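You operate a simulated robot arm through the tools that you are given. There is no shell and no other tool. Be economical: measure what you need, move in short steps, check, and stop when the job is done.

Carry out the task below with a simulated two-armed robot. There is one attempt and no reset: what you move stays moved.

JOB
Set the gas: pressure in the green band, TORCH flow at about 12 L/min.
Fine: open the bottle valve to set them and shut it after; leave the PURGE knob.

The check looks at the end state, three seconds after you hand in, the way a careful person would. Anything else that was tipped, shoved, dropped, spilled or broken makes it a failure.

ROBOT AND FRAMES
Two 7-joint arms with two-finger parallel grippers on one trunk, on a base that drives. Base frame: it is fixed to the floor where the robot stands at the start and does not move with it; the origin is under the middle of the robot, x ahead of it, y to its left, z up. Units: mm, rad, N and s.
The left shoulder is at the start at [71, 156, 1105], the right one opposite. Places, roughly: bottle valve [700, 0, 900]; pressure gauge [900, 700, 1100]; pressure knob [800, 700, 900]; purge knob [800, 400, 900]; torch flowmeter [900, 600, 1100]; torch knob [800, 600, 900]. Payload 3.91 kg a hand.
The tool frame of a hand sits at the grasp point between the pads (the TCP): z along the fingers, y along the line on which they close. The tips reach 30 mm beyond it. The gripper opens to 110 mm. The fingers are 20 mm wide and 10 mm thick; the gripper's body (48 by 112 mm) begins 55 mm behind the TCP.
Orientation is that of the tool frame in the base frame, as a unit quaternion [w, x, y, z]. With the fingers straight down and closing along the base's y, the tool's x points along the base's -x, its y along +y and its z along -z.

CONTROLS
- The arms move only by the tool apply_moves. It takes "left_moves", "right_moves" or both (then of equal length, played together; a hand with none holds still); each is a list of rows, each a list of 3 entries, a list of its own where there are three numbers: the shift along the tool's x, y, z in mm, then the turn, a rotation vector about the tool's x, y, z in rad, then the finger opening in mm, from 0 to 110. In form: [[[x, y, z], [wx, wy, wz], gripper], ...]. A call has 1 to 8 rows; each row shifts and turns the commanded pose from where the row before left it, along the tool's axes as they then stand. Rows are played at 5 a second. More than 50 mm and 0.15 rad between two rows, or a gripper value outside its range, and nothing of the call is played. Where a pose cannot be reached the arm comes as near as it can. A force on the tool above 90 N (or 10 N above the force at the start of the call, whichever is more), or a blocked arm, ends the call early, and 0.2 s more pass. Each finger travels about 108 mm/s and halts on what it meets, pressing with about 44 N; the grip force reading is that of the motor and also rises with nothing between the fingers. The clock runs only during rows and for 0.2 s after the last one: add rows that do not move to give the fingers time. The reply holds the time, the measured pose of the TCP, the force on the tool along the base axes, the opening and the grip force, in the units named above and with some noise, with the torque about the TCP (base axes, N m) and any sound that the robot's microphone picked up.
- Cameras (640 x 400 px; columns grow to the right, rows downward): "scene" is now at [125.7, 68.7, 1344.9]; the picture's right is [0.57, -0.82, 0.00], its down [-0.33, -0.23, -0.91] and it looks along [0.75, 0.52, -0.40] (base axes); focal length 285 px, centre (320, 200). "left" rides on the left gripper at [72, -17, -103] in its tool frame; the picture's right is [0.23, 0.97, 0.00], its down [-0.76, 0.18, -0.62] and it looks along [-0.61, 0.14, 0.78] (tool axes); focal length 222 px, centre (320, 200). "right" rides on the right gripper at [72, 17, -103] in its tool frame; the picture's right is [-0.23, 0.97, 0.00], its down [-0.76, -0.18, -0.62] and it looks along [-0.61, -0.14, 0.78] (tool axes); focal length 222 px, centre (320, 200). There is no depth. A picture from a camera that has moved, and an enlarged one, comes with that camera's place and axes in the base frame and with its lens. The place of the scene camera against the robot may be out by one fixed shift of up to 18 mm in any direction.
- get_image(camera): a new picture of that camera. It takes no simulated time.
- lift_body(by): slides the trunk up (or, below 0, down) by that many mm; the arms and the scene camera ride with it, the base frame stays. It gives what a move gives, with no picture.
- steer(legs): drives the robot by 1 to 6 legs, each [ahead, left, turn to the left] in mm, mm and rad, along the robot's own axes; the way and the turn of a leg run together, so that a leg with both is an arc; at most 1500 mm and 3.142 rad a leg. The arms and the cameras ride along, it lands a little off, and it stops where it bumps. It gives what a move gives.
- turn_head(pan, tilt): turns the head with the scene camera to pan (to the left, within 1.501 rad either way) and tilt (down, from -0.506 to 1.204), counted from straight ahead of the robot. It gives what a move gives.
- zoom(camera, box): a new picture of the part [left, top, right, bottom] of that camera's present view, enlarged. It takes no simulated time.
- sign_off(): hands the job in; it is judged then, once.

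Go step by step. Nothing tells you exact positions but the pictures and the camera data: compare them with the known pose of the tool, close in by small moves and look again before you grip or let go. The budget is 120 turns and 108 pictures, counting those below and the enlarged ones. Unless the task says otherwise, let go and move clear before handing in, and close with one line.

The tools are called after "Emit:" by a JSON object that holds its "api" and its "payload". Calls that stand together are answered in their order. apply_moves: Moves the arms, as the interface text tells. Its arguments: {"type":"object","properties":{"left_moves":{"type":"array"},"right_moves":{"type":"array"}},"required":[]} The other tools are called the same way: lift_body (by) slides the trunk up or down; steer (legs) drives the base; turn_head (pan, tilt) turns the head that bears the scene camera; get_image (camera) takes a picture; zoom (camera, box) takes an enlarged picture of a part of a camera's view; sign_off () hands the job in.

At the start:

```text
clock: 0.0
left_tool_pos: [540.0, 621.0, 1079.4]
left_tool_rot: [0.0, 0.001, 1.0, 0.0]
left_ft_force: [0.1, 0.2, -0.2]
left_wrist_torque: [-0.01, 0.0, -0.02]
left_finger_gap: 110.0
left_finger_force: 0.1
right_tool_pos: [630.0, 116.4, 1139.8]
right_tool_rot: [0.0, 0.0, 1.0, 0.0]
right_ft_force: [-0.7, -0.1, 0.5]
right_wrist_torque: [-0.01, 0.01, -0.02]
right_finger_gap: 110.1
right_finger_force: 0.1
trunk travel left (down, up): [-550.0, 390.0]
robot x, y, heading: [-0.0, 1.5, 0.002]
head pan, tilt: [0.602, 0.415]
```

scene: 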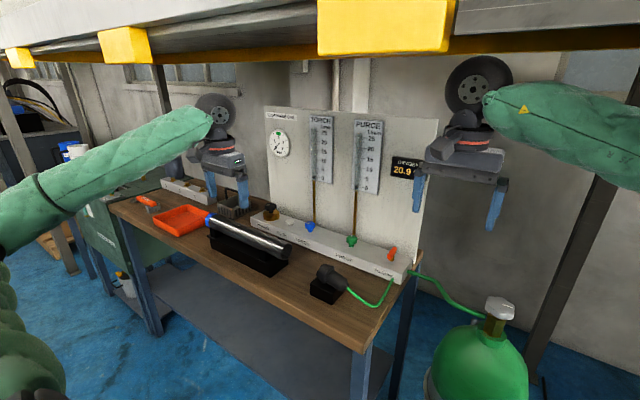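
right: 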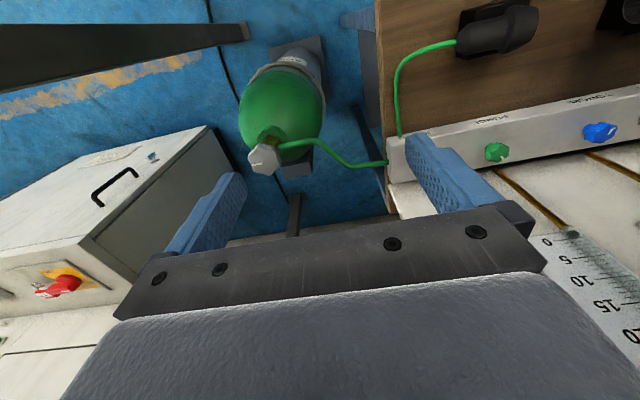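
left: 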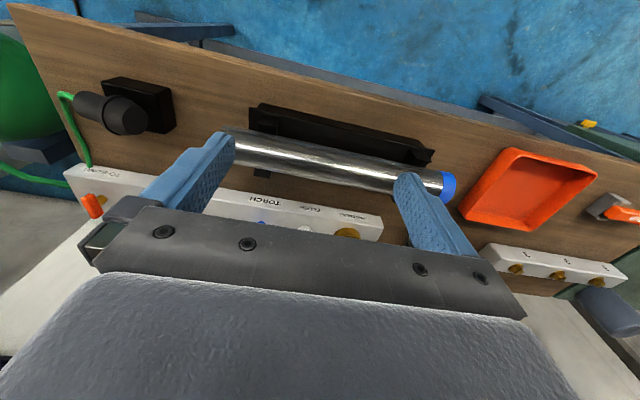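

I see the gas panel with gauge, two flowmeters, a manifold with knobs, and the green bottle to the right. I'll look closer at the panel and the valve first.

Emit:
{"api": "zoom", "payload": {"camera": "scene", "box": [240, 90, 440, 215]}}

Emit:
{"api": "zoom", "payload": {"camera": "scene", "box": [230, 190, 430, 315]}}

Emit:
{"api": "zoom", "payload": {"camera": "right", "box": [220, 80, 420, 205]}}

Emit:
{"api": "zoom", "payload": {"camera": "scene", "box": [420, 275, 580, 375]}}

```text
3.20 times, centred on (340, 152) of scene
camera zoom: at [125.7, 68.7, 1344.9], right [0.57, -0.82, 0.0], down [-0.33, -0.23, -0.91], along [0.75, 0.52, -0.4], focal length 911 px, centre (256, 352)
```

zoom: 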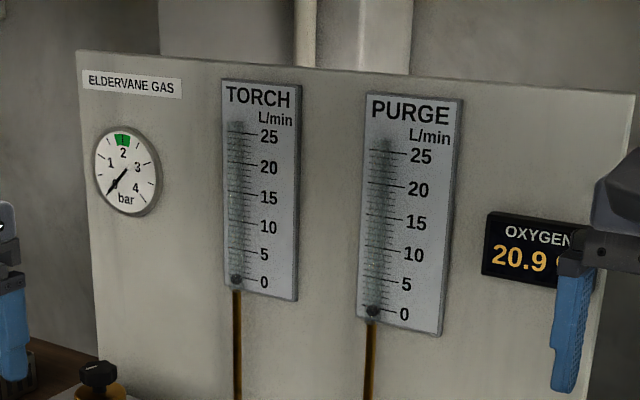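

```text
3.20 times, centred on (330, 252) of scene
camera zoom: at [125.7, 68.7, 1344.9], right [0.57, -0.82, 0.0], down [-0.33, -0.23, -0.91], along [0.75, 0.52, -0.4], focal length 911 px, centre (288, 32)
```

zoom: 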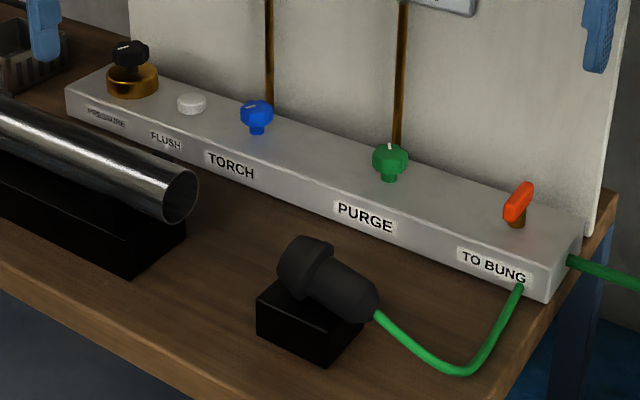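

```text
3.20 times, centred on (320, 142) of right
camera zoom: at [556.9, 134.0, 1243.8], right [0.23, 0.97, 0.0], down [0.76, -0.18, 0.62], along [0.61, -0.14, -0.78], focal length 711 px, centre (320, 384)
```

zoom: 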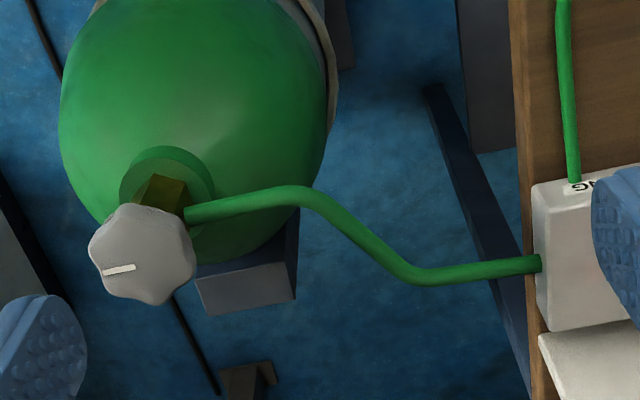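

```text
4.00 times, centred on (500, 325) of scene
camera zoom: at [125.7, 68.7, 1344.9], right [0.57, -0.82, 0.0], down [-0.33, -0.23, -0.91], along [0.75, 0.52, -0.4], focal length 1138 px, centre (-400, -300)
```

zoom: 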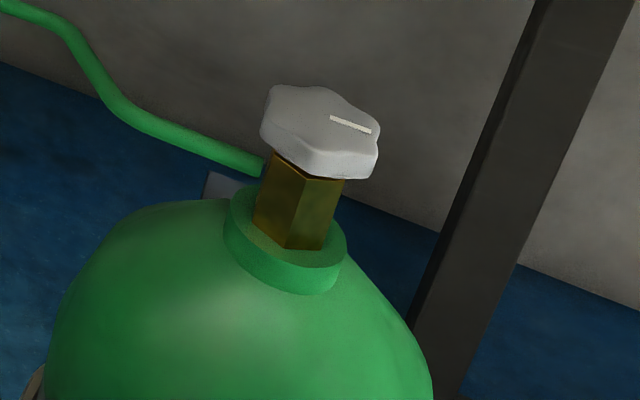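

The valve top is at about [717, -1, 897]. All gauges read 0. The torch and pressure knobs are a bit far for the left arm, so I shift the base left a little.

Emit:
{"api": "steer", "payload": {"legs": [[0, 170, 0]]}}

Emit:
{"api": "get_image", "payload": {"camera": "left"}}

Emit:
{"api": "get_image", "payload": {"camera": "right"}}

Emit:
{"api": "get_image", "payload": {"camera": "scene"}}

```text
clock: 0.8
left_tool_pos: [545.1, 628.7, 1080.9]
left_tool_rot: [-0.001, 0.003, 1.0, 0.002]
left_ft_force: [-0.4, -0.4, 0.9]
left_wrist_torque: [0.01, 0.04, 0.0]
left_finger_gap: 109.8
left_finger_force: 0.0
right_tool_pos: [636.0, 118.2, 1142.8]
right_tool_rot: [0.0, 0.008, 1.0, 0.002]
right_ft_force: [-0.4, -1.3, -0.8]
right_wrist_torque: [-0.02, 0.05, 0.0]
right_finger_gap: 110.0
right_finger_force: 0.2
trunk travel left (down, up): [-550.0, 390.0]
robot x, y, heading: [0.3, 12.8, -0.006]
head pan, tilt: [0.602, 0.415]
stopped in leg 1: the robot was blocked; the commanded pose is now the measured one
```

```text
100 pictures are left
camera left: at [471.7, 610.8, 1184.2], right [-0.22, 0.98, 0.0], down [0.76, 0.17, 0.62], along [0.61, 0.14, -0.78], focal length 222 px, centre (320, 200)
```

left: 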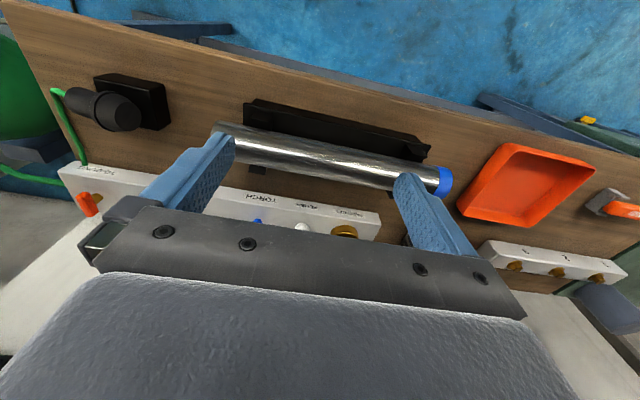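

```text
99 pictures are left
camera right: at [562.5, 135.6, 1245.2], right [0.24, 0.97, 0.01], down [0.76, -0.19, 0.62], along [0.61, -0.15, -0.78], focal length 222 px, centre (320, 200)
```

right: 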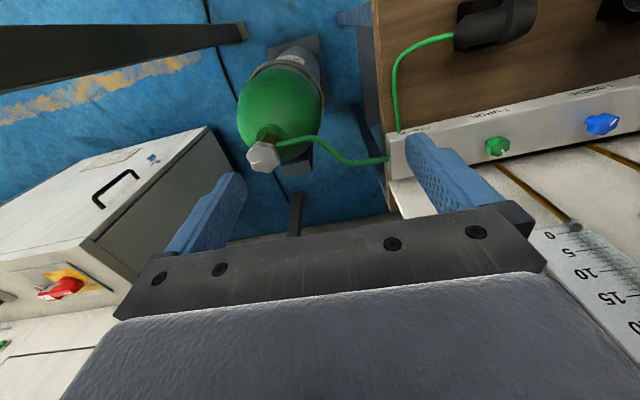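

```text
98 pictures are left
camera scene: at [127.2, 77.9, 1344.7], right [0.56, -0.83, 0.0], down [-0.33, -0.22, -0.92], along [0.76, 0.52, -0.4], focal length 285 px, centre (320, 200)
```

scene: 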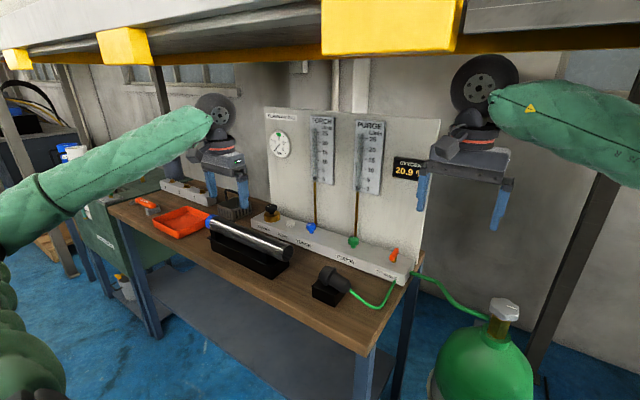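

The base was blocked after about 11 mm. I look to the left and down to see what's there.

Emit:
{"api": "turn_head", "payload": {"pan": 1.4, "tilt": 0.7}}

Emit:
{"api": "get_image", "payload": {"camera": "scene"}}

```text
clock: 1.9
left_tool_pos: [542.7, 628.8, 1084.8]
left_tool_rot: [0.0, 0.001, 1.0, 0.003]
left_ft_force: [0.6, 0.1, 0.9]
left_wrist_torque: [-0.04, -0.01, 0.0]
left_finger_gap: 110.2
left_finger_force: 0.1
right_tool_pos: [632.6, 119.5, 1142.8]
right_tool_rot: [0.001, 0.007, 1.0, 0.003]
right_ft_force: [1.1, 0.6, -0.2]
right_wrist_torque: [-0.05, 0.02, 0.01]
right_finger_gap: 110.2
right_finger_force: 0.1
trunk travel left (down, up): [-550.0, 390.0]
robot x, y, heading: [6.0, 13.9, 0.004]
head pan, tilt: [1.4, 0.7]
```

```text
97 pictures are left
camera scene: at [64.9, 107.8, 1320.0], right [0.98, -0.17, 0.0], down [-0.11, -0.63, -0.77], along [0.13, 0.76, -0.64], focal length 285 px, centre (320, 200)
```

scene: 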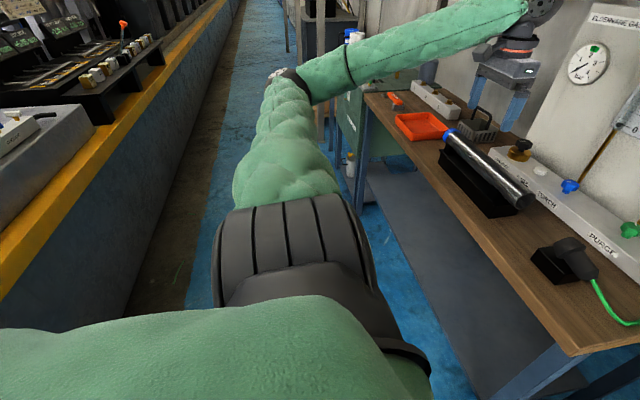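

Emit:
{"api": "turn_head", "payload": {"pan": 0.7, "tilt": 1.2}}

Emit:
{"api": "get_image", "payload": {"camera": "scene"}}

```text
clock: 3.0
left_tool_pos: [542.3, 628.4, 1083.3]
left_tool_rot: [0.0, 0.002, 1.0, 0.003]
left_ft_force: [-0.3, -0.2, -0.4]
left_wrist_torque: [-0.05, -0.02, -0.02]
left_finger_gap: 110.2
left_finger_force: 0.0
right_tool_pos: [633.4, 118.7, 1144.0]
right_tool_rot: [0.001, 0.006, 1.0, 0.003]
right_ft_force: [0.3, 0.7, 0.7]
right_wrist_torque: [-0.03, -0.02, 0.02]
right_finger_gap: 110.1
right_finger_force: 0.0
trunk travel left (down, up): [-550.0, 390.0]
robot x, y, heading: [-2.0, 13.5, -0.006]
head pan, tilt: [0.7, 1.201]
```

```text
96 pictures are left
camera scene: at [92.9, 60.1, 1283.7], right [0.64, -0.77, 0.0], down [-0.71, -0.6, -0.37], along [0.28, 0.24, -0.93], focal length 285 px, centre (320, 200)
```

scene: 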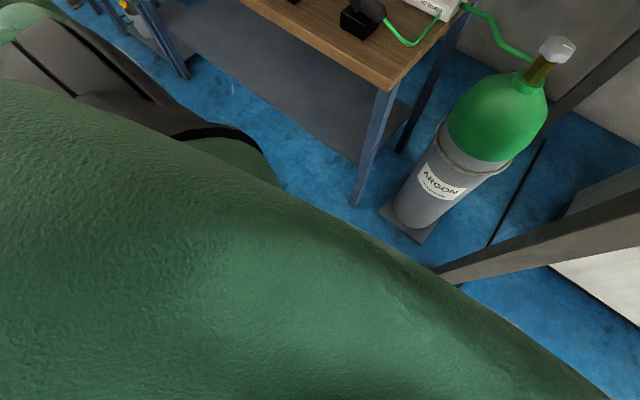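

The bench leg is around x≈575, so there should be room ahead; the pressure knob is just at reach limit. I try a small drive ahead.

Emit:
{"api": "steer", "payload": {"legs": [[50, 0, 0]]}}

Emit:
{"api": "turn_head", "payload": {"pan": 0.75, "tilt": 0.4}}

Emit:
{"api": "get_image", "payload": {"camera": "scene"}}

Emit:
{"api": "get_image", "payload": {"camera": "left"}}

```text
clock: 3.9
left_tool_pos: [589.5, 619.8, 1089.8]
left_tool_rot: [0.003, 0.003, 1.0, 0.005]
left_ft_force: [0.5, 0.3, -0.2]
left_wrist_torque: [-0.02, 0.0, 0.0]
left_finger_gap: 109.7
left_finger_force: 0.0
right_tool_pos: [679.9, 109.0, 1147.6]
right_tool_rot: [0.003, 0.009, 1.0, 0.007]
right_ft_force: [0.1, -0.6, 0.3]
right_wrist_torque: [-0.01, -0.05, 0.0]
right_finger_gap: 110.0
right_finger_force: 0.0
trunk travel left (down, up): [-550.0, 390.0]
robot x, y, heading: [48.0, 17.3, -0.006]
head pan, tilt: [0.7, 1.201]
```

```text
clock: 5.1
left_tool_pos: [590.1, 621.5, 1087.3]
left_tool_rot: [0.002, 0.004, 1.0, 0.004]
left_ft_force: [0.0, -0.3, -0.3]
left_wrist_torque: [-0.01, 0.0, 0.01]
left_finger_gap: 110.3
left_finger_force: 0.0
right_tool_pos: [681.9, 108.1, 1147.1]
right_tool_rot: [0.003, 0.012, 1.0, 0.007]
right_ft_force: [-0.1, 0.3, -0.3]
right_wrist_torque: [0.01, 0.02, -0.06]
right_finger_gap: 109.8
right_finger_force: 0.1
trunk travel left (down, up): [-550.0, 390.0]
robot x, y, heading: [52.9, 13.7, -0.006]
head pan, tilt: [0.75, 0.4]
```

```text
95 pictures are left
camera scene: at [163.1, 80.4, 1347.3], right [0.68, -0.74, 0.0], down [-0.28, -0.26, -0.92], along [0.68, 0.63, -0.38], focal length 285 px, centre (320, 200)
```

scene: 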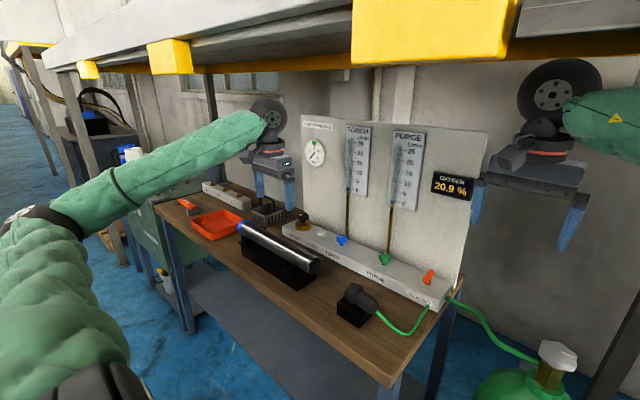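

```text
94 pictures are left
camera left: at [517.9, 602.6, 1190.6], right [-0.22, 0.98, 0.01], down [0.76, 0.17, 0.63], along [0.61, 0.14, -0.78], focal length 222 px, centre (320, 200)
```

left: 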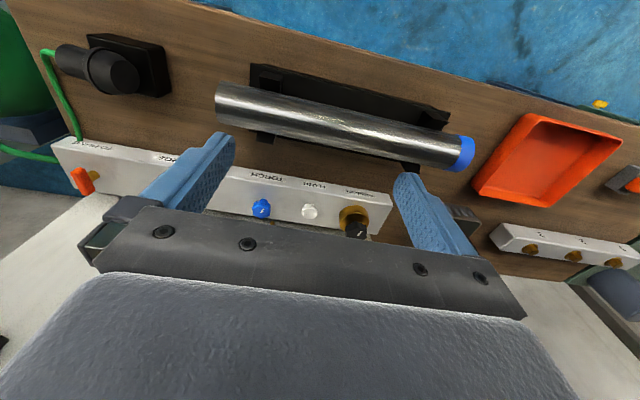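

Base is at about x=52 now. I start with the bottle valve: move the right hand over [717, -1] and look.

Emit:
{"api": "apply_moves", "payload": {"right_moves": [[[-12, -37, 0], [0, 0, 0], 110], [[-12, -36, 0], [0, 0, 0], 110], [[-11, -36, 0], [0, 0, 0], 110], [[0, 0, 40], [0, 0, 0], 110], [[0, 0, 40], [0, 0, 0], 110], [[0, 0, 40], [0, 0, 0], 110], [[0, 0, 0], [0, 0, 0], 110]]}}

Emit:
{"api": "get_image", "payload": {"camera": "right"}}

```text
clock: 6.7
left_tool_pos: [592.5, 631.7, 1079.4]
left_tool_rot: [0.0, 0.003, 1.0, -0.001]
left_ft_force: [-0.3, -0.2, 0.1]
left_wrist_torque: [-0.02, 0.01, 0.0]
left_finger_gap: 110.1
left_finger_force: 0.0
right_tool_pos: [718.5, 11.8, 1022.2]
right_tool_rot: [0.001, 0.009, 1.0, 0.002]
right_ft_force: [-0.2, -0.6, -0.9]
right_wrist_torque: [0.01, 0.0, -0.04]
right_finger_gap: 109.9
right_finger_force: 0.0
trunk travel left (down, up): [-550.0, 390.0]
robot x, y, heading: [50.7, 11.6, -0.003]
head pan, tilt: [0.75, 0.4]
```

```text
93 pictures are left
camera right: at [645.1, 28.7, 1125.4], right [0.24, 0.97, 0.0], down [0.76, -0.19, 0.63], along [0.61, -0.15, -0.78], focal length 222 px, centre (320, 200)
```

right: 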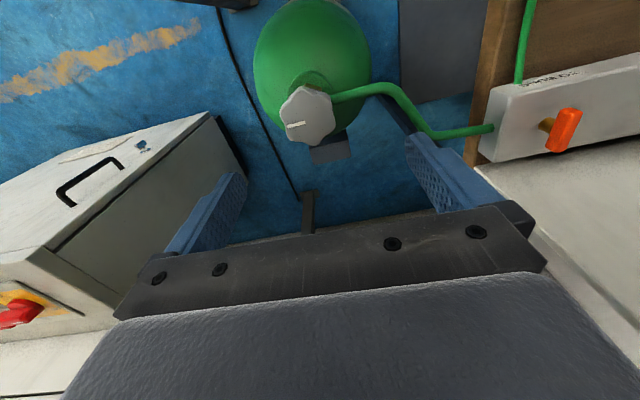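

The valve knob centre is at about [713, -1, 898]. I centre over it, pre-turn clockwise by 0.9 rad, and lower to just above it.

Emit:
{"api": "apply_moves", "payload": {"right_moves": [[[5.5, -13, 0], [0, 0, 0], 110], [[0, 0, 12], [0, 0, 0.15], 110], [[0, 0, 12], [0, 0, 0.15], 110], [[0, 0, 12], [0, 0, 0.15], 110], [[0, 0, 12], [0, 0, 0.15], 110], [[0, 0, 12], [0, 0, 0.15], 110], [[0, 0, 8], [0, 0, 0.15], 110], [[0, 0, 0], [0, 0, 0], 110]]}}

Emit:
{"api": "get_image", "payload": {"camera": "right"}}

Emit:
{"api": "turn_head", "payload": {"pan": 0.2, "tilt": 0.55}}

Emit:
{"api": "get_image", "payload": {"camera": "scene"}}

```text
clock: 8.5
left_tool_pos: [593.4, 630.7, 1080.8]
left_tool_rot: [0.0, 0.002, 1.0, -0.001]
left_ft_force: [0.3, 0.2, -0.1]
left_wrist_torque: [-0.01, -0.03, 0.0]
left_finger_gap: 109.9
left_finger_force: 0.1
right_tool_pos: [712.9, -1.5, 955.0]
right_tool_rot: [0.001, 0.444, 0.896, 0.002]
right_ft_force: [0.0, 0.1, 0.6]
right_wrist_torque: [-0.01, -0.03, 0.01]
right_finger_gap: 110.0
right_finger_force: 0.0
trunk travel left (down, up): [-550.0, 390.0]
robot x, y, heading: [49.0, 15.3, -0.005]
head pan, tilt: [0.75, 0.4]
```

```text
92 pictures are left
camera right: at [681.0, 67.2, 1058.1], right [0.91, 0.41, 0.0], down [0.32, -0.71, 0.62], along [0.26, -0.57, -0.78], focal length 222 px, centre (320, 200)
```

right: 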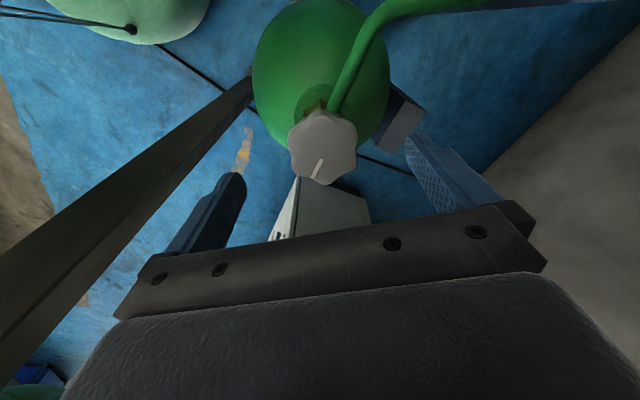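

```text
clock: 9.4
left_tool_pos: [593.4, 631.3, 1079.4]
left_tool_rot: [0.001, 0.003, 1.0, 0.001]
left_ft_force: [-0.4, -0.3, 0.6]
left_wrist_torque: [0.03, 0.02, 0.0]
left_finger_gap: 109.8
left_finger_force: 0.1
right_tool_pos: [712.3, -0.8, 956.2]
right_tool_rot: [0.001, 0.443, 0.897, 0.001]
right_ft_force: [0.5, 0.1, -0.5]
right_wrist_torque: [-0.01, -0.03, 0.04]
right_finger_gap: 110.2
right_finger_force: 0.1
trunk travel left (down, up): [-550.0, 390.0]
robot x, y, heading: [48.6, 11.3, -0.003]
head pan, tilt: [0.201, 0.55]
```

```text
91 pictures are left
camera scene: at [188.0, 47.6, 1332.7], right [0.19, -0.98, 0.0], down [-0.51, -0.1, -0.85], along [0.84, 0.17, -0.52], focal length 285 px, centre (320, 200)
```

scene: 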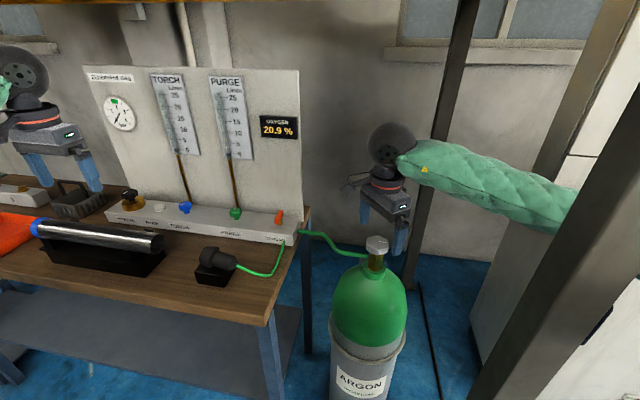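

The knob is centred under the hand. Lower to z≈894 and close on it.

Emit:
{"api": "apply_moves", "payload": {"right_moves": [[[0, 0, 20], [0, 0, 0], 110], [[0, 0, 20], [0, 0, 0], 110], [[0, 0, 20], [0, 0, 0], 110], [[0, 0, 0], [0, 0, 0], 90], [[0, 0, 0], [0, 0, 0], 70], [[0, 0, 0], [0, 0, 0], 50], [[0, 0, 0], [0, 0, 0], 40], [[0, 0, 0], [0, 0, 0], 40]]}}

Emit:
{"api": "get_image", "payload": {"camera": "right"}}

Emit:
{"api": "zoom", "payload": {"camera": "scene", "box": [320, 180, 440, 255]}}

```text
clock: 11.2
left_tool_pos: [595.8, 631.3, 1078.3]
left_tool_rot: [0.0, 0.002, 1.0, 0.0]
left_ft_force: [-0.4, 0.0, -0.5]
left_wrist_torque: [0.0, -0.03, 0.01]
left_finger_gap: 109.9
left_finger_force: 0.0
right_tool_pos: [715.5, -0.3, 895.1]
right_tool_rot: [0.001, 0.443, 0.897, 0.002]
right_ft_force: [9.0, 6.9, 0.8]
right_wrist_torque: [0.01, 0.02, -0.01]
right_finger_gap: 51.7
right_finger_force: 44.9
trunk travel left (down, up): [-550.0, 390.0]
robot x, y, heading: [49.2, 13.2, -0.004]
head pan, tilt: [0.201, 0.55]
```

```text
90 pictures are left
camera right: at [683.8, 67.0, 997.8], right [0.91, 0.41, 0.0], down [0.32, -0.71, 0.62], along [0.26, -0.57, -0.78], focal length 222 px, centre (320, 200)
```

right: 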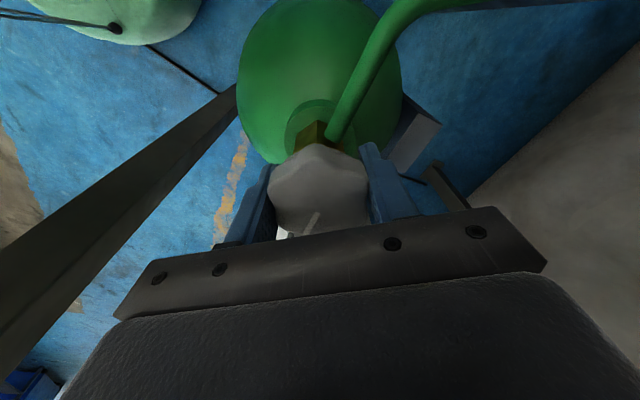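

```text
5.33 times, centred on (380, 218) of scene
camera zoom: at [188.7, 48.1, 1332.6], right [0.19, -0.98, 0.0], down [-0.51, -0.1, -0.85], along [0.84, 0.17, -0.52], focal length 1518 px, centre (0, 107)
```

zoom: 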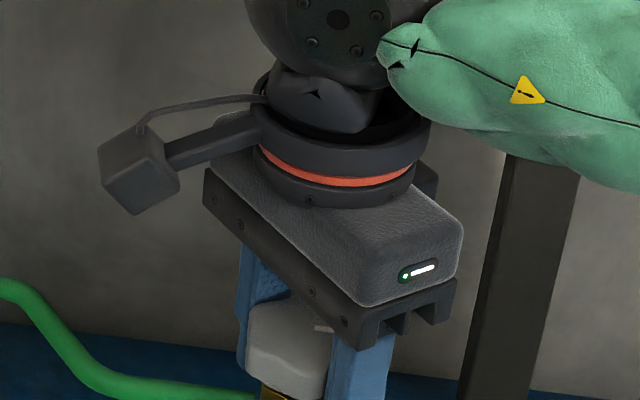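

The knob is gripped. I turn counter-clockwise in small steps and check torque, sound and gauges.

Emit:
{"api": "apply_moves", "payload": {"right_moves": [[[0, 0, 0], [0, 0, -0.1], 40], [[0, 0, 0], [0, 0, -0.1], 40], [[0, 0, 0], [0, 0, -0.1], 40], [[0, 0, 0], [0, 0, -0.1], 40]]}}

Emit:
{"api": "get_image", "payload": {"camera": "scene"}}

Emit:
{"api": "get_image", "payload": {"camera": "right"}}

```text
clock: 12.2
left_tool_pos: [593.5, 634.1, 1079.2]
left_tool_rot: [0.001, 0.003, 1.0, -0.001]
left_ft_force: [0.2, 0.2, 0.3]
left_wrist_torque: [-0.05, 0.01, -0.02]
left_finger_gap: 109.9
left_finger_force: 0.1
right_tool_pos: [713.9, 1.3, 895.1]
right_tool_rot: [0.0, 0.254, 0.967, 0.002]
right_ft_force: [18.1, 19.7, 7.0]
right_wrist_torque: [-0.02, 0.5, 0.02]
right_finger_gap: 49.6
right_finger_force: 45.3
trunk travel left (down, up): [-550.0, 390.0]
robot x, y, heading: [50.6, 14.4, -0.005]
head pan, tilt: [0.201, 0.55]
```

```text
88 pictures are left
camera scene: at [189.1, 49.2, 1332.6], right [0.19, -0.98, 0.0], down [-0.51, -0.1, -0.85], along [0.84, 0.17, -0.52], focal length 285 px, centre (320, 200)
```

scene: 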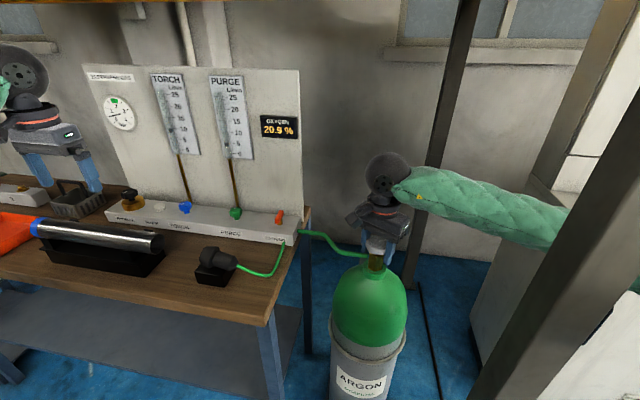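

```text
87 pictures are left
camera right: at [658.5, 50.6, 997.7], right [0.68, 0.74, 0.0], down [0.57, -0.53, 0.62], along [0.46, -0.42, -0.78], focal length 222 px, centre (320, 200)
```

right: 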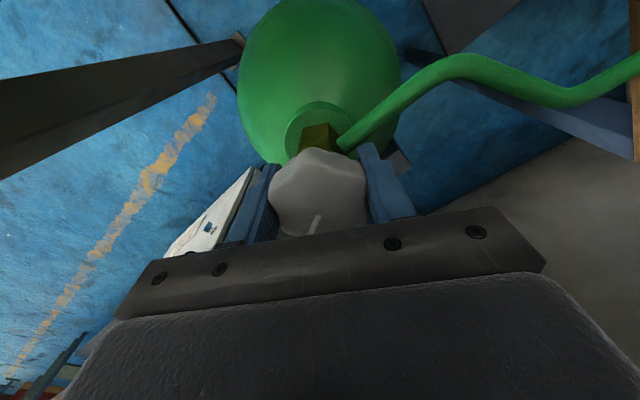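

The knob turns with the hand. I relieve the side load slightly and continue opening.

Emit:
{"api": "apply_moves", "payload": {"right_moves": [[[0, 1.5, 0], [0, 0, -0.12], 40], [[0, 1.5, 0], [0, 0, -0.12], 40], [[0, 1, 0], [0, 0, -0.12], 40], [[0, 0, 0], [0, 0, -0.12], 40], [[0, 0, 0], [0, 0, -0.12], 40], [[0, 0, 0], [0, 0, -0.12], 40]]}}

Emit:
{"api": "zoom", "payload": {"camera": "scene", "box": [80, 60, 304, 200]}}

```text
clock: 13.6
left_tool_pos: [592.5, 629.2, 1081.6]
left_tool_rot: [0.001, 0.003, 1.0, 0.0]
left_ft_force: [-0.1, -0.5, 0.6]
left_wrist_torque: [0.0, -0.03, 0.01]
left_finger_gap: 110.3
left_finger_force: 0.0
right_tool_pos: [714.4, 1.2, 894.8]
right_tool_rot: [0.001, -0.102, 0.995, 0.002]
right_ft_force: [-3.5, -19.9, 12.1]
right_wrist_torque: [-0.01, 0.4, -0.03]
right_finger_gap: 49.7
right_finger_force: 44.9
trunk travel left (down, up): [-550.0, 390.0]
robot x, y, heading: [52.5, 11.9, -0.009]
head pan, tilt: [0.201, 0.55]
```

```text
2.86 times, centred on (192, 130) of scene
camera zoom: at [187.0, 45.8, 1332.8], right [0.19, -0.98, 0.0], down [-0.51, -0.1, -0.85], along [0.84, 0.17, -0.52], focal length 813 px, centre (686, 400)
```

zoom: 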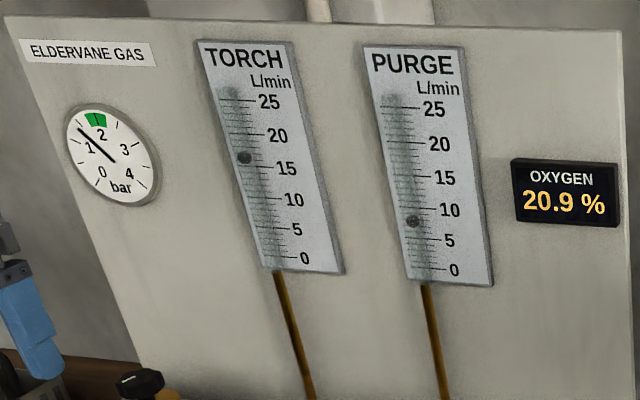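

Gas is flowing: pressure ≈1.4 bar, torch ≈16, purge ≈8. I open a bit further to see whether the reading saturates.

Emit:
{"api": "apply_moves", "payload": {"right_moves": [[[0, -1.5, 0], [0, 0, -0.12], 40], [[0, -0.5, 0], [0, 0, -0.12], 40], [[0, 0, 0], [0, 0, -0.12], 40], [[0, 0, 0], [0, 0, -0.12], 40], [[0, 0, 0], [0, 0, -0.12], 40], [[0, 0, 0], [0, 0, 0], 40]]}}

Emit:
{"api": "zoom", "payload": {"camera": "scene", "box": [80, 60, 304, 200]}}

```text
clock: 15.0
left_tool_pos: [593.9, 630.0, 1081.0]
left_tool_rot: [0.0, 0.003, 1.0, 0.0]
left_ft_force: [-0.8, -0.6, 0.3]
left_wrist_torque: [-0.01, 0.03, 0.02]
left_finger_gap: 110.2
left_finger_force: 0.1
right_tool_pos: [714.5, -0.2, 895.1]
right_tool_rot: [0.001, -0.391, 0.92, 0.0]
right_ft_force: [-14.6, -16.3, -7.1]
right_wrist_torque: [-0.01, -0.19, -0.03]
right_finger_gap: 49.4
right_finger_force: 45.2
trunk travel left (down, up): [-550.0, 390.0]
robot x, y, heading: [47.1, 14.6, -0.005]
head pan, tilt: [0.201, 0.55]
```

```text
2.86 times, centred on (192, 130) of scene
camera zoom: at [187.2, 46.1, 1332.6], right [0.19, -0.98, 0.0], down [-0.51, -0.1, -0.85], along [0.84, 0.17, -0.52], focal length 813 px, centre (686, 400)
```

zoom: 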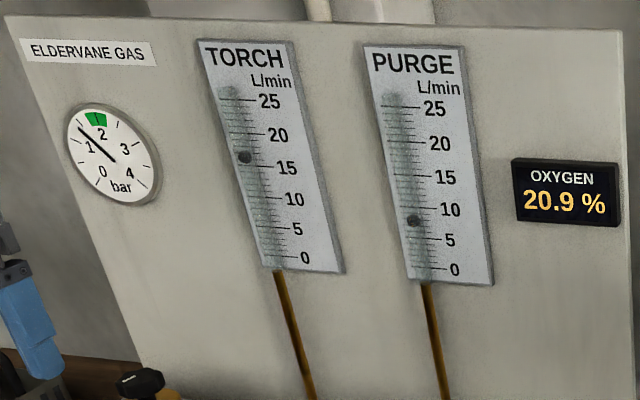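

Readings are saturated, so the valve is open enough. I loosen the right grip (staying around the knob) and bring the left hand near the pressure knob to look.

Emit:
{"api": "apply_moves", "payload": {"right_moves": [[[0, 0, 0], [0, 0, 0], 60], [[0, 0, 0], [0, 0, 0], 75], [[0, 0, 0], [0, 0, 0], 75], [[0, 0, 0], [0, 0, 0], 75]], "left_moves": [[[-35, 18, 0], [0, 0, 0], 110], [[-35, 18, 0], [0, 0, 0], 110], [[-35, 18, 0], [0, 0, 0], 80], [[0, 0, 0], [0, 0, 0], 80]]}}

Emit:
{"api": "get_image", "payload": {"camera": "left"}}

Emit:
{"api": "get_image", "payload": {"camera": "scene"}}

```text
clock: 16.0
left_tool_pos: [699.4, 682.5, 1080.3]
left_tool_rot: [0.001, 0.003, 1.0, 0.0]
left_ft_force: [0.1, 0.7, 1.2]
left_wrist_torque: [-0.01, 0.03, 0.02]
left_finger_gap: 79.9
left_finger_force: 0.0
right_tool_pos: [714.3, 0.3, 896.4]
right_tool_rot: [0.002, -0.391, 0.92, 0.0]
right_ft_force: [-0.3, 0.7, -0.1]
right_wrist_torque: [0.01, 0.02, 0.03]
right_finger_gap: 75.0
right_finger_force: 0.1
trunk travel left (down, up): [-550.0, 390.0]
robot x, y, heading: [48.9, 11.8, -0.005]
head pan, tilt: [0.201, 0.55]
```

```text
84 pictures are left
camera left: at [626.1, 665.1, 1183.5], right [-0.22, 0.98, 0.0], down [0.76, 0.17, 0.62], along [0.61, 0.14, -0.78], focal length 222 px, centre (320, 200)
```

left: 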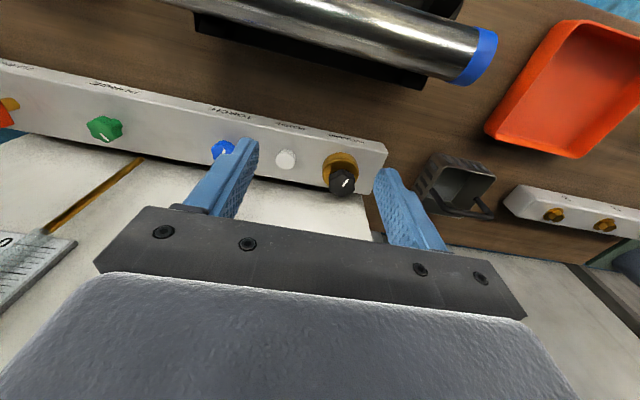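

```text
83 pictures are left
camera scene: at [187.0, 47.2, 1332.8], right [0.19, -0.98, 0.0], down [-0.51, -0.1, -0.85], along [0.84, 0.17, -0.52], focal length 285 px, centre (320, 200)
```

scene: 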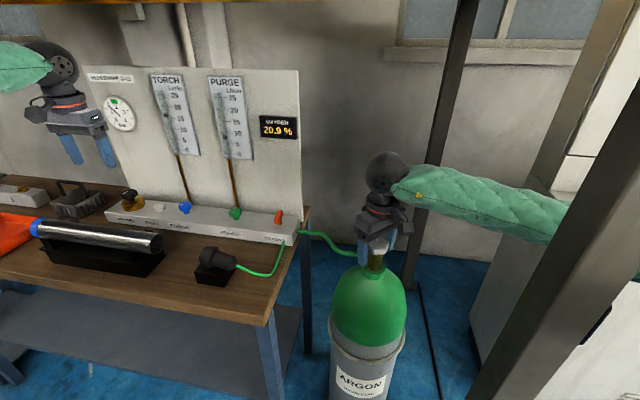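

Black pressure knob is around [812, 745, 890]. I move closer over it and look again.

Emit:
{"api": "apply_moves", "payload": {"left_moves": [[[-35, 20, 10], [0, 0, 0], 80], [[-35, 20, 20], [0, 0, 0], 80], [[-20, 20, 20], [0, 0, 0], 80], [[0, 0, 20], [0, 0, 0], 80], [[0, 0, 0], [0, 0, 0], 80]]}}

Emit:
{"api": "get_image", "payload": {"camera": "left"}}

Emit:
{"api": "get_image", "payload": {"camera": "scene"}}

```text
clock: 17.2
left_tool_pos: [789.3, 742.8, 1009.6]
left_tool_rot: [0.0, 0.003, 1.0, 0.001]
left_ft_force: [-0.3, -0.5, 1.2]
left_wrist_torque: [0.02, -0.01, -0.01]
left_finger_gap: 79.9
left_finger_force: 0.1
right_tool_pos: [715.7, -0.1, 895.0]
right_tool_rot: [0.003, -0.39, 0.921, 0.001]
right_ft_force: [0.4, -0.4, 0.2]
right_wrist_torque: [-0.02, 0.0, -0.01]
right_finger_gap: 74.9
right_finger_force: 0.1
trunk travel left (down, up): [-550.0, 390.0]
robot x, y, heading: [51.9, 11.0, -0.002]
head pan, tilt: [0.201, 0.55]
```

```text
82 pictures are left
camera left: at [717.8, 725.6, 1112.7], right [-0.22, 0.98, 0.0], down [0.76, 0.17, 0.62], along [0.61, 0.14, -0.78], focal length 222 px, centre (320, 200)
```

left: 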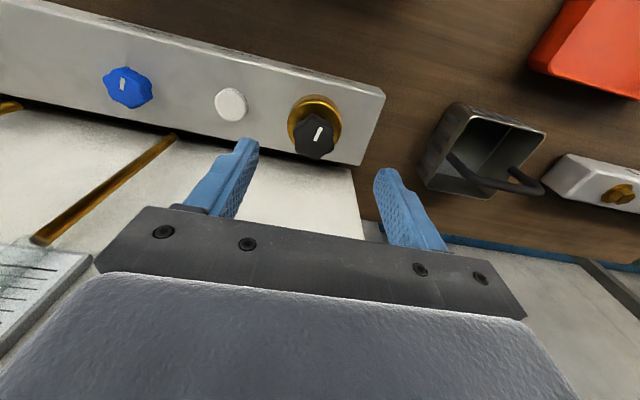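

```text
81 pictures are left
camera scene: at [188.1, 47.2, 1332.6], right [0.19, -0.98, 0.0], down [-0.51, -0.1, -0.85], along [0.84, 0.17, -0.52], focal length 285 px, centre (320, 200)
```

scene: 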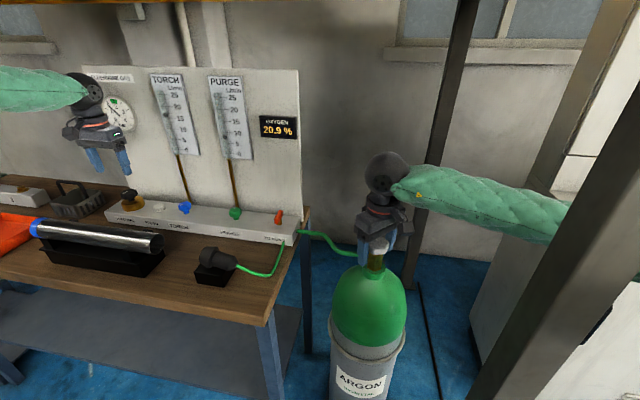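

Black knob top is at about [803, 738, 909]; the panel is close behind it (x≈842). I tilt the hand back 0.2 rad for clearance and come down to just above the knob.

Emit:
{"api": "apply_moves", "payload": {"left_moves": [[[0, 0, 0], [0, -0.1, 0], 80], [[0, 0, 0], [0, -0.1, 0], 80], [[0, -2, 22], [0, 0, 0], 80], [[-0.8, -2.5, 22], [0, 0, 0], 80], [[0, 0, 20], [0, 0, 0], 80], [[0, 0, 0], [0, 0, 0], 80]]}}

Emit:
{"api": "get_image", "payload": {"camera": "left"}}

Emit:
{"api": "zoom", "payload": {"camera": "scene", "box": [30, 60, 190, 260]}}

```text
clock: 18.6
left_tool_pos: [804.5, 740.8, 947.4]
left_tool_rot: [0.1, 0.002, 0.995, 0.0]
left_ft_force: [-0.1, 0.6, 1.3]
left_wrist_torque: [0.02, -0.02, 0.04]
left_finger_gap: 80.1
left_finger_force: 0.1
right_tool_pos: [716.1, 0.2, 895.7]
right_tool_rot: [0.002, -0.391, 0.92, 0.001]
right_ft_force: [-0.3, 0.2, 0.0]
right_wrist_torque: [0.0, -0.02, -0.02]
right_finger_gap: 75.2
right_finger_force: 0.0
trunk travel left (down, up): [-550.0, 390.0]
robot x, y, heading: [52.6, 12.6, -0.001]
head pan, tilt: [0.201, 0.55]
```

```text
80 pictures are left
camera left: at [712.0, 723.4, 1034.4], right [-0.22, 0.98, -0.05], down [0.62, 0.17, 0.76], along [0.75, 0.14, -0.65], focal length 222 px, centre (320, 200)
```

left: 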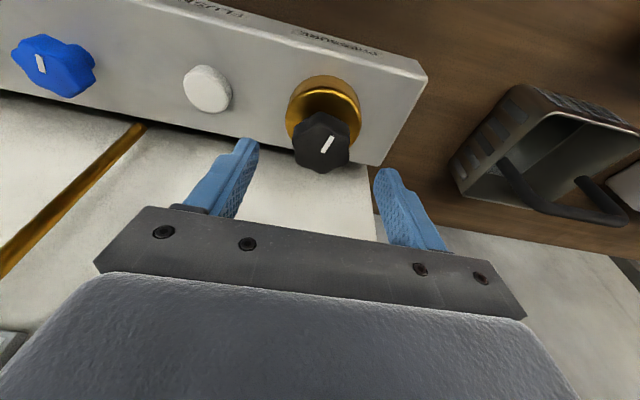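

```text
2.00 times, centred on (110, 160) of scene
camera zoom: at [187.6, 47.4, 1332.7], right [0.19, -0.98, 0.0], down [-0.51, -0.1, -0.85], along [0.84, 0.17, -0.52], focal length 569 px, centre (740, 280)
```

zoom: 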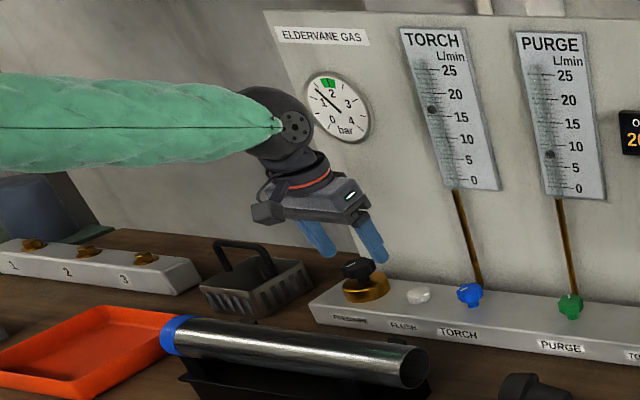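

Knob top now estimated at [805, 741, 899]. I lower so the tips sit beside it and close.

Emit:
{"api": "apply_moves", "payload": {"left_moves": [[[3.5, 0.5, 18], [0, 0, 0], 80], [[3.4, 0, 18], [0, 0, 0], 80], [[0, 0, 0], [0, 0, 0], 65], [[0, 0, 0], [0, 0, 0], 50], [[0, 0, 0], [0, 0, 0], 40], [[0, 0, 0], [0, 0, 0], 30], [[0, 0, 0], [0, 0, 0], 25]]}}

Emit:
{"api": "get_image", "payload": {"camera": "left"}}

Emit:
{"api": "zoom", "payload": {"camera": "scene", "box": [80, 90, 240, 220]}}

```text
clock: 20.2
left_tool_pos: [803.6, 740.1, 910.2]
left_tool_rot: [0.1, 0.004, 0.995, -0.001]
left_ft_force: [-5.0, -19.1, -9.7]
left_wrist_torque: [-0.68, 0.12, -0.27]
left_finger_gap: 59.6
left_finger_force: 45.4
right_tool_pos: [715.6, -0.4, 894.6]
right_tool_rot: [0.002, -0.391, 0.92, 0.0]
right_ft_force: [0.1, -0.1, 0.4]
right_wrist_torque: [0.0, -0.04, -0.01]
right_finger_gap: 75.0
right_finger_force: 0.0
trunk travel left (down, up): [-550.0, 390.0]
robot x, y, heading: [48.0, 16.7, -0.003]
head pan, tilt: [0.201, 0.55]
```

```text
78 pictures are left
camera left: at [712.3, 723.2, 996.7], right [-0.22, 0.98, -0.05], down [0.62, 0.17, 0.76], along [0.75, 0.14, -0.65], focal length 222 px, centre (320, 200)
```

left: 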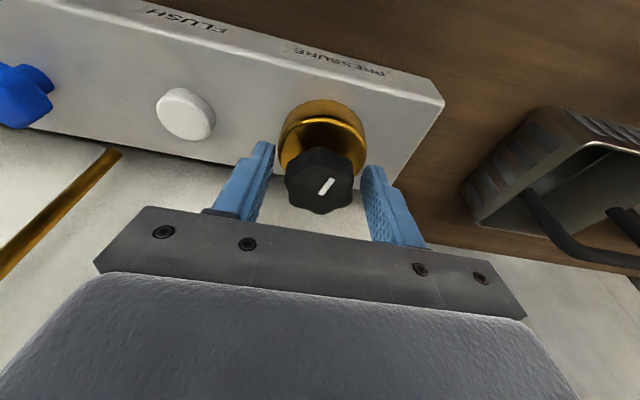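

```text
3.08 times, centred on (160, 155) of scene
camera zoom: at [188.3, 46.6, 1332.5], right [0.19, -0.98, 0.0], down [-0.51, -0.1, -0.85], along [0.84, 0.17, -0.52], focal length 876 px, centre (812, 338)
```

zoom: 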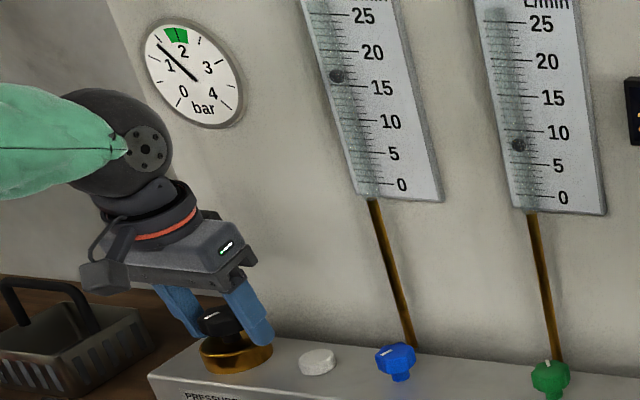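

The fingers met the brass collar (60 mm wide), not the black knob. I open, rise 15 mm, and close again.

Emit:
{"api": "apply_moves", "payload": {"left_moves": [[[0, 0, 0], [0, 0, 0], 75], [[0, 0, 0], [0, 0, 0], 80], [[1.1, -2, -14.5], [0, 0, 0], 80], [[0, 0, 0], [0, 0, 0], 65], [[0, 0, 0], [0, 0, 0], 50], [[0, 0, 0], [0, 0, 0], 40], [[0, 0, 0], [0, 0, 0], 30], [[0, 0, 0], [0, 0, 0], 25]]}}

Emit:
{"api": "get_image", "payload": {"camera": "left"}}

Emit:
{"api": "zoom", "payload": {"camera": "scene", "box": [80, 90, 240, 220]}}

```text
clock: 22.0
left_tool_pos: [799.1, 741.0, 923.8]
left_tool_rot: [0.1, 0.003, 0.995, 0.0]
left_ft_force: [3.3, 17.6, 3.3]
left_wrist_torque: [0.77, -0.08, 0.13]
left_finger_gap: 42.1
left_finger_force: 45.1
right_tool_pos: [715.7, 1.7, 895.0]
right_tool_rot: [0.002, -0.391, 0.92, 0.0]
right_ft_force: [-1.2, -0.6, -0.7]
right_wrist_torque: [-0.04, -0.04, 0.03]
right_finger_gap: 75.0
right_finger_force: 0.1
trunk travel left (down, up): [-550.0, 390.0]
robot x, y, heading: [49.6, 13.0, -0.008]
head pan, tilt: [0.201, 0.55]
```

```text
76 pictures are left
camera left: at [707.5, 723.0, 1010.3], right [-0.22, 0.97, -0.05], down [0.62, 0.17, 0.76], along [0.75, 0.14, -0.65], focal length 222 px, centre (320, 200)
```

left: 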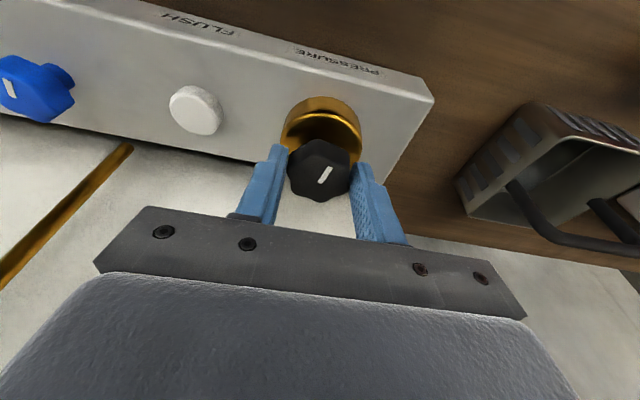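

```text
3.08 times, centred on (160, 155) of scene
camera zoom: at [188.2, 48.7, 1332.6], right [0.19, -0.98, 0.0], down [-0.51, -0.1, -0.85], along [0.84, 0.17, -0.52], focal length 876 px, centre (812, 338)
```

zoom: 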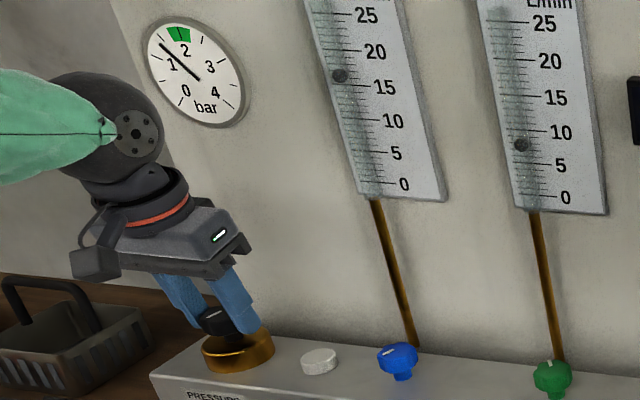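

The black knob is gripped (42 mm). I turn clockwise 0.3 rad and read the gauge.

Emit:
{"api": "apply_moves", "payload": {"left_moves": [[[0, 1.5, 0], [0.02, 0, 0.098], 25], [[0, 0, 0], [0.02, 0, 0.098], 25], [[0, 0, 0], [0.02, 0, 0.098], 25], [[0, 0, 0], [0, 0, 0], 25]]}}

Emit:
{"api": "zoom", "payload": {"camera": "scene", "box": [80, 60, 240, 190]}}

Emit:
{"api": "get_image", "payload": {"camera": "left"}}

```text
clock: 23.0
left_tool_pos: [800.0, 740.9, 924.5]
left_tool_rot: [0.099, 0.151, 0.983, -0.016]
left_ft_force: [4.7, 23.4, 3.7]
left_wrist_torque: [0.76, -0.06, 0.13]
left_finger_gap: 42.3
left_finger_force: 46.0
right_tool_pos: [714.9, 0.6, 894.9]
right_tool_rot: [0.001, -0.391, 0.92, 0.0]
right_ft_force: [-0.8, 0.0, 0.6]
right_wrist_torque: [-0.01, -0.02, 0.0]
right_finger_gap: 75.2
right_finger_force: 0.0
trunk travel left (down, up): [-550.0, 390.0]
robot x, y, heading: [51.7, 14.2, -0.008]
head pan, tilt: [0.201, 0.55]
```

```text
3.08 times, centred on (160, 125) of scene
camera zoom: at [188.2, 49.1, 1332.6], right [0.19, -0.98, 0.0], down [-0.51, -0.1, -0.85], along [0.84, 0.16, -0.52], focal length 876 px, centre (812, 431)
```

zoom: 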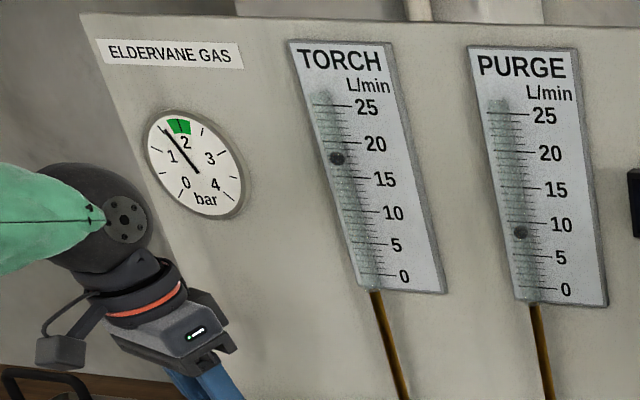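

```text
73 pictures are left
camera left: at [707.1, 752.9, 1010.3], right [0.08, 1.0, -0.05], down [0.65, -0.02, 0.76], along [0.76, -0.09, -0.65], focal length 222 px, centre (320, 200)
```

left: 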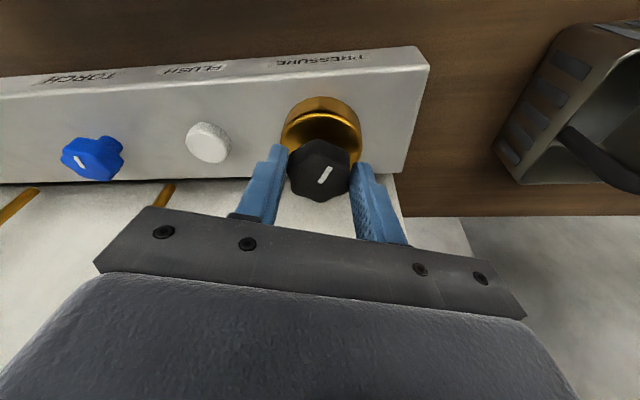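

Emit:
{"api": "zoom", "payload": {"camera": "scene", "box": [100, 85, 148, 115]}}

Emit:
{"api": "apply_moves", "payload": {"left_moves": [[[0, 1, 0], [0.02, 0, 0.098], 25], [[0, 0, 0], [0.02, 0, 0.098], 25], [[0, 0, 0], [0.02, 0, 0.098], 25], [[0, 0, 0], [0, 0, 0], 25]]}}

Emit:
{"api": "zoom", "payload": {"camera": "scene", "box": [100, 85, 148, 115]}}

```text
13.33 times, centred on (124, 100) of scene
camera zoom: at [188.2, 49.1, 1332.6], right [0.19, -0.98, 0.0], down [-0.51, -0.1, -0.85], along [0.84, 0.16, -0.52], focal length 3794 px, centre (2933, 1533)
```

zoom: 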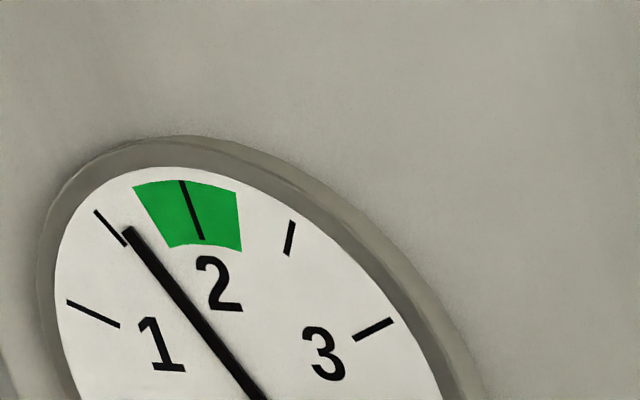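

```text
clock: 24.0
left_tool_pos: [800.2, 744.2, 924.0]
left_tool_rot: [0.096, 0.296, 0.95, -0.03]
left_ft_force: [19.1, 43.1, 13.4]
left_wrist_torque: [1.19, -0.59, 0.31]
left_finger_gap: 42.0
left_finger_force: 44.4
right_tool_pos: [715.8, 3.3, 895.5]
right_tool_rot: [0.001, -0.392, 0.92, -0.001]
right_ft_force: [-0.2, -0.2, 0.2]
right_wrist_torque: [0.02, -0.01, 0.01]
right_finger_gap: 74.7
right_finger_force: 0.1
trunk travel left (down, up): [-550.0, 390.0]
robot x, y, heading: [52.3, 13.9, -0.003]
head pan, tilt: [0.201, 0.55]
```

```text
13.33 times, centred on (124, 100) of scene
camera zoom: at [188.7, 50.2, 1332.7], right [0.19, -0.98, 0.0], down [-0.51, -0.1, -0.85], along [0.84, 0.16, -0.52], focal length 3794 px, centre (2933, 1533)
```

zoom: 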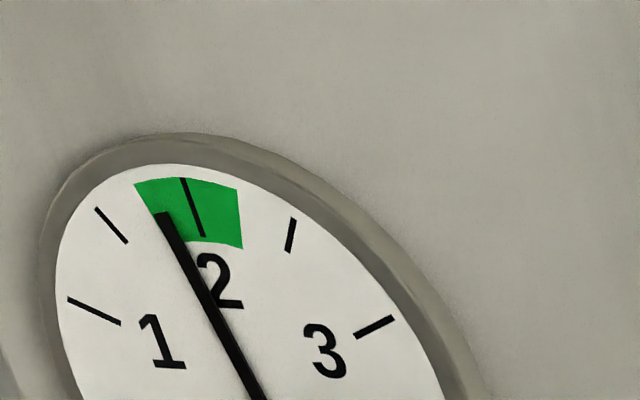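

Pressure is ≈1.85, just inside green. I undo the side offset (force rose) and turn another 0.12 rad to about 2.0.

Emit:
{"api": "apply_moves", "payload": {"left_moves": [[[0, -2, 0], [0.012, 0, 0.059], 25], [[0, -1.5, 0], [0.012, 0, 0.059], 25], [[0, 0, 0], [0, 0, 0], 25]]}}

Emit:
{"api": "zoom", "payload": {"camera": "scene", "box": [100, 60, 244, 150]}}

```text
clock: 24.8
left_tool_pos: [801.4, 736.6, 923.9]
left_tool_rot: [0.095, 0.354, 0.93, -0.037]
left_ft_force: [44.9, 22.6, 13.4]
left_wrist_torque: [0.36, -1.56, -0.14]
left_finger_gap: 48.5
left_finger_force: 23.5
right_tool_pos: [717.3, 0.4, 893.8]
right_tool_rot: [-0.001, -0.391, 0.92, 0.001]
right_ft_force: [0.1, 0.0, 0.5]
right_wrist_torque: [-0.01, 0.05, -0.02]
right_finger_gap: 75.0
right_finger_force: 0.0
trunk travel left (down, up): [-550.0, 390.0]
robot x, y, heading: [51.0, 12.3, -0.002]
head pan, tilt: [0.201, 0.55]
```

```text
4.44 times, centred on (172, 105) of scene
camera zoom: at [190.9, 47.8, 1332.3], right [0.19, -0.98, 0.0], down [-0.52, -0.1, -0.85], along [0.84, 0.16, -0.52], focal length 1265 px, centre (978, 622)
```

zoom: 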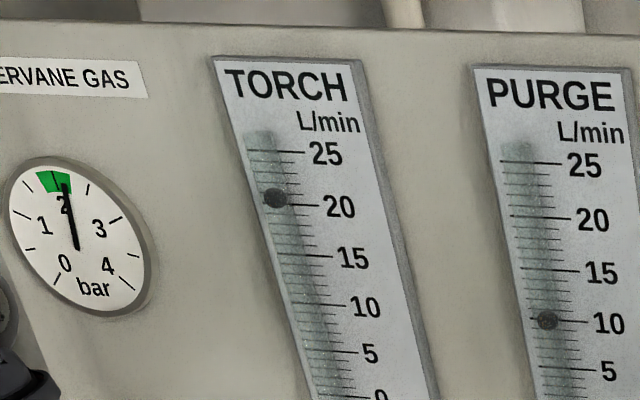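

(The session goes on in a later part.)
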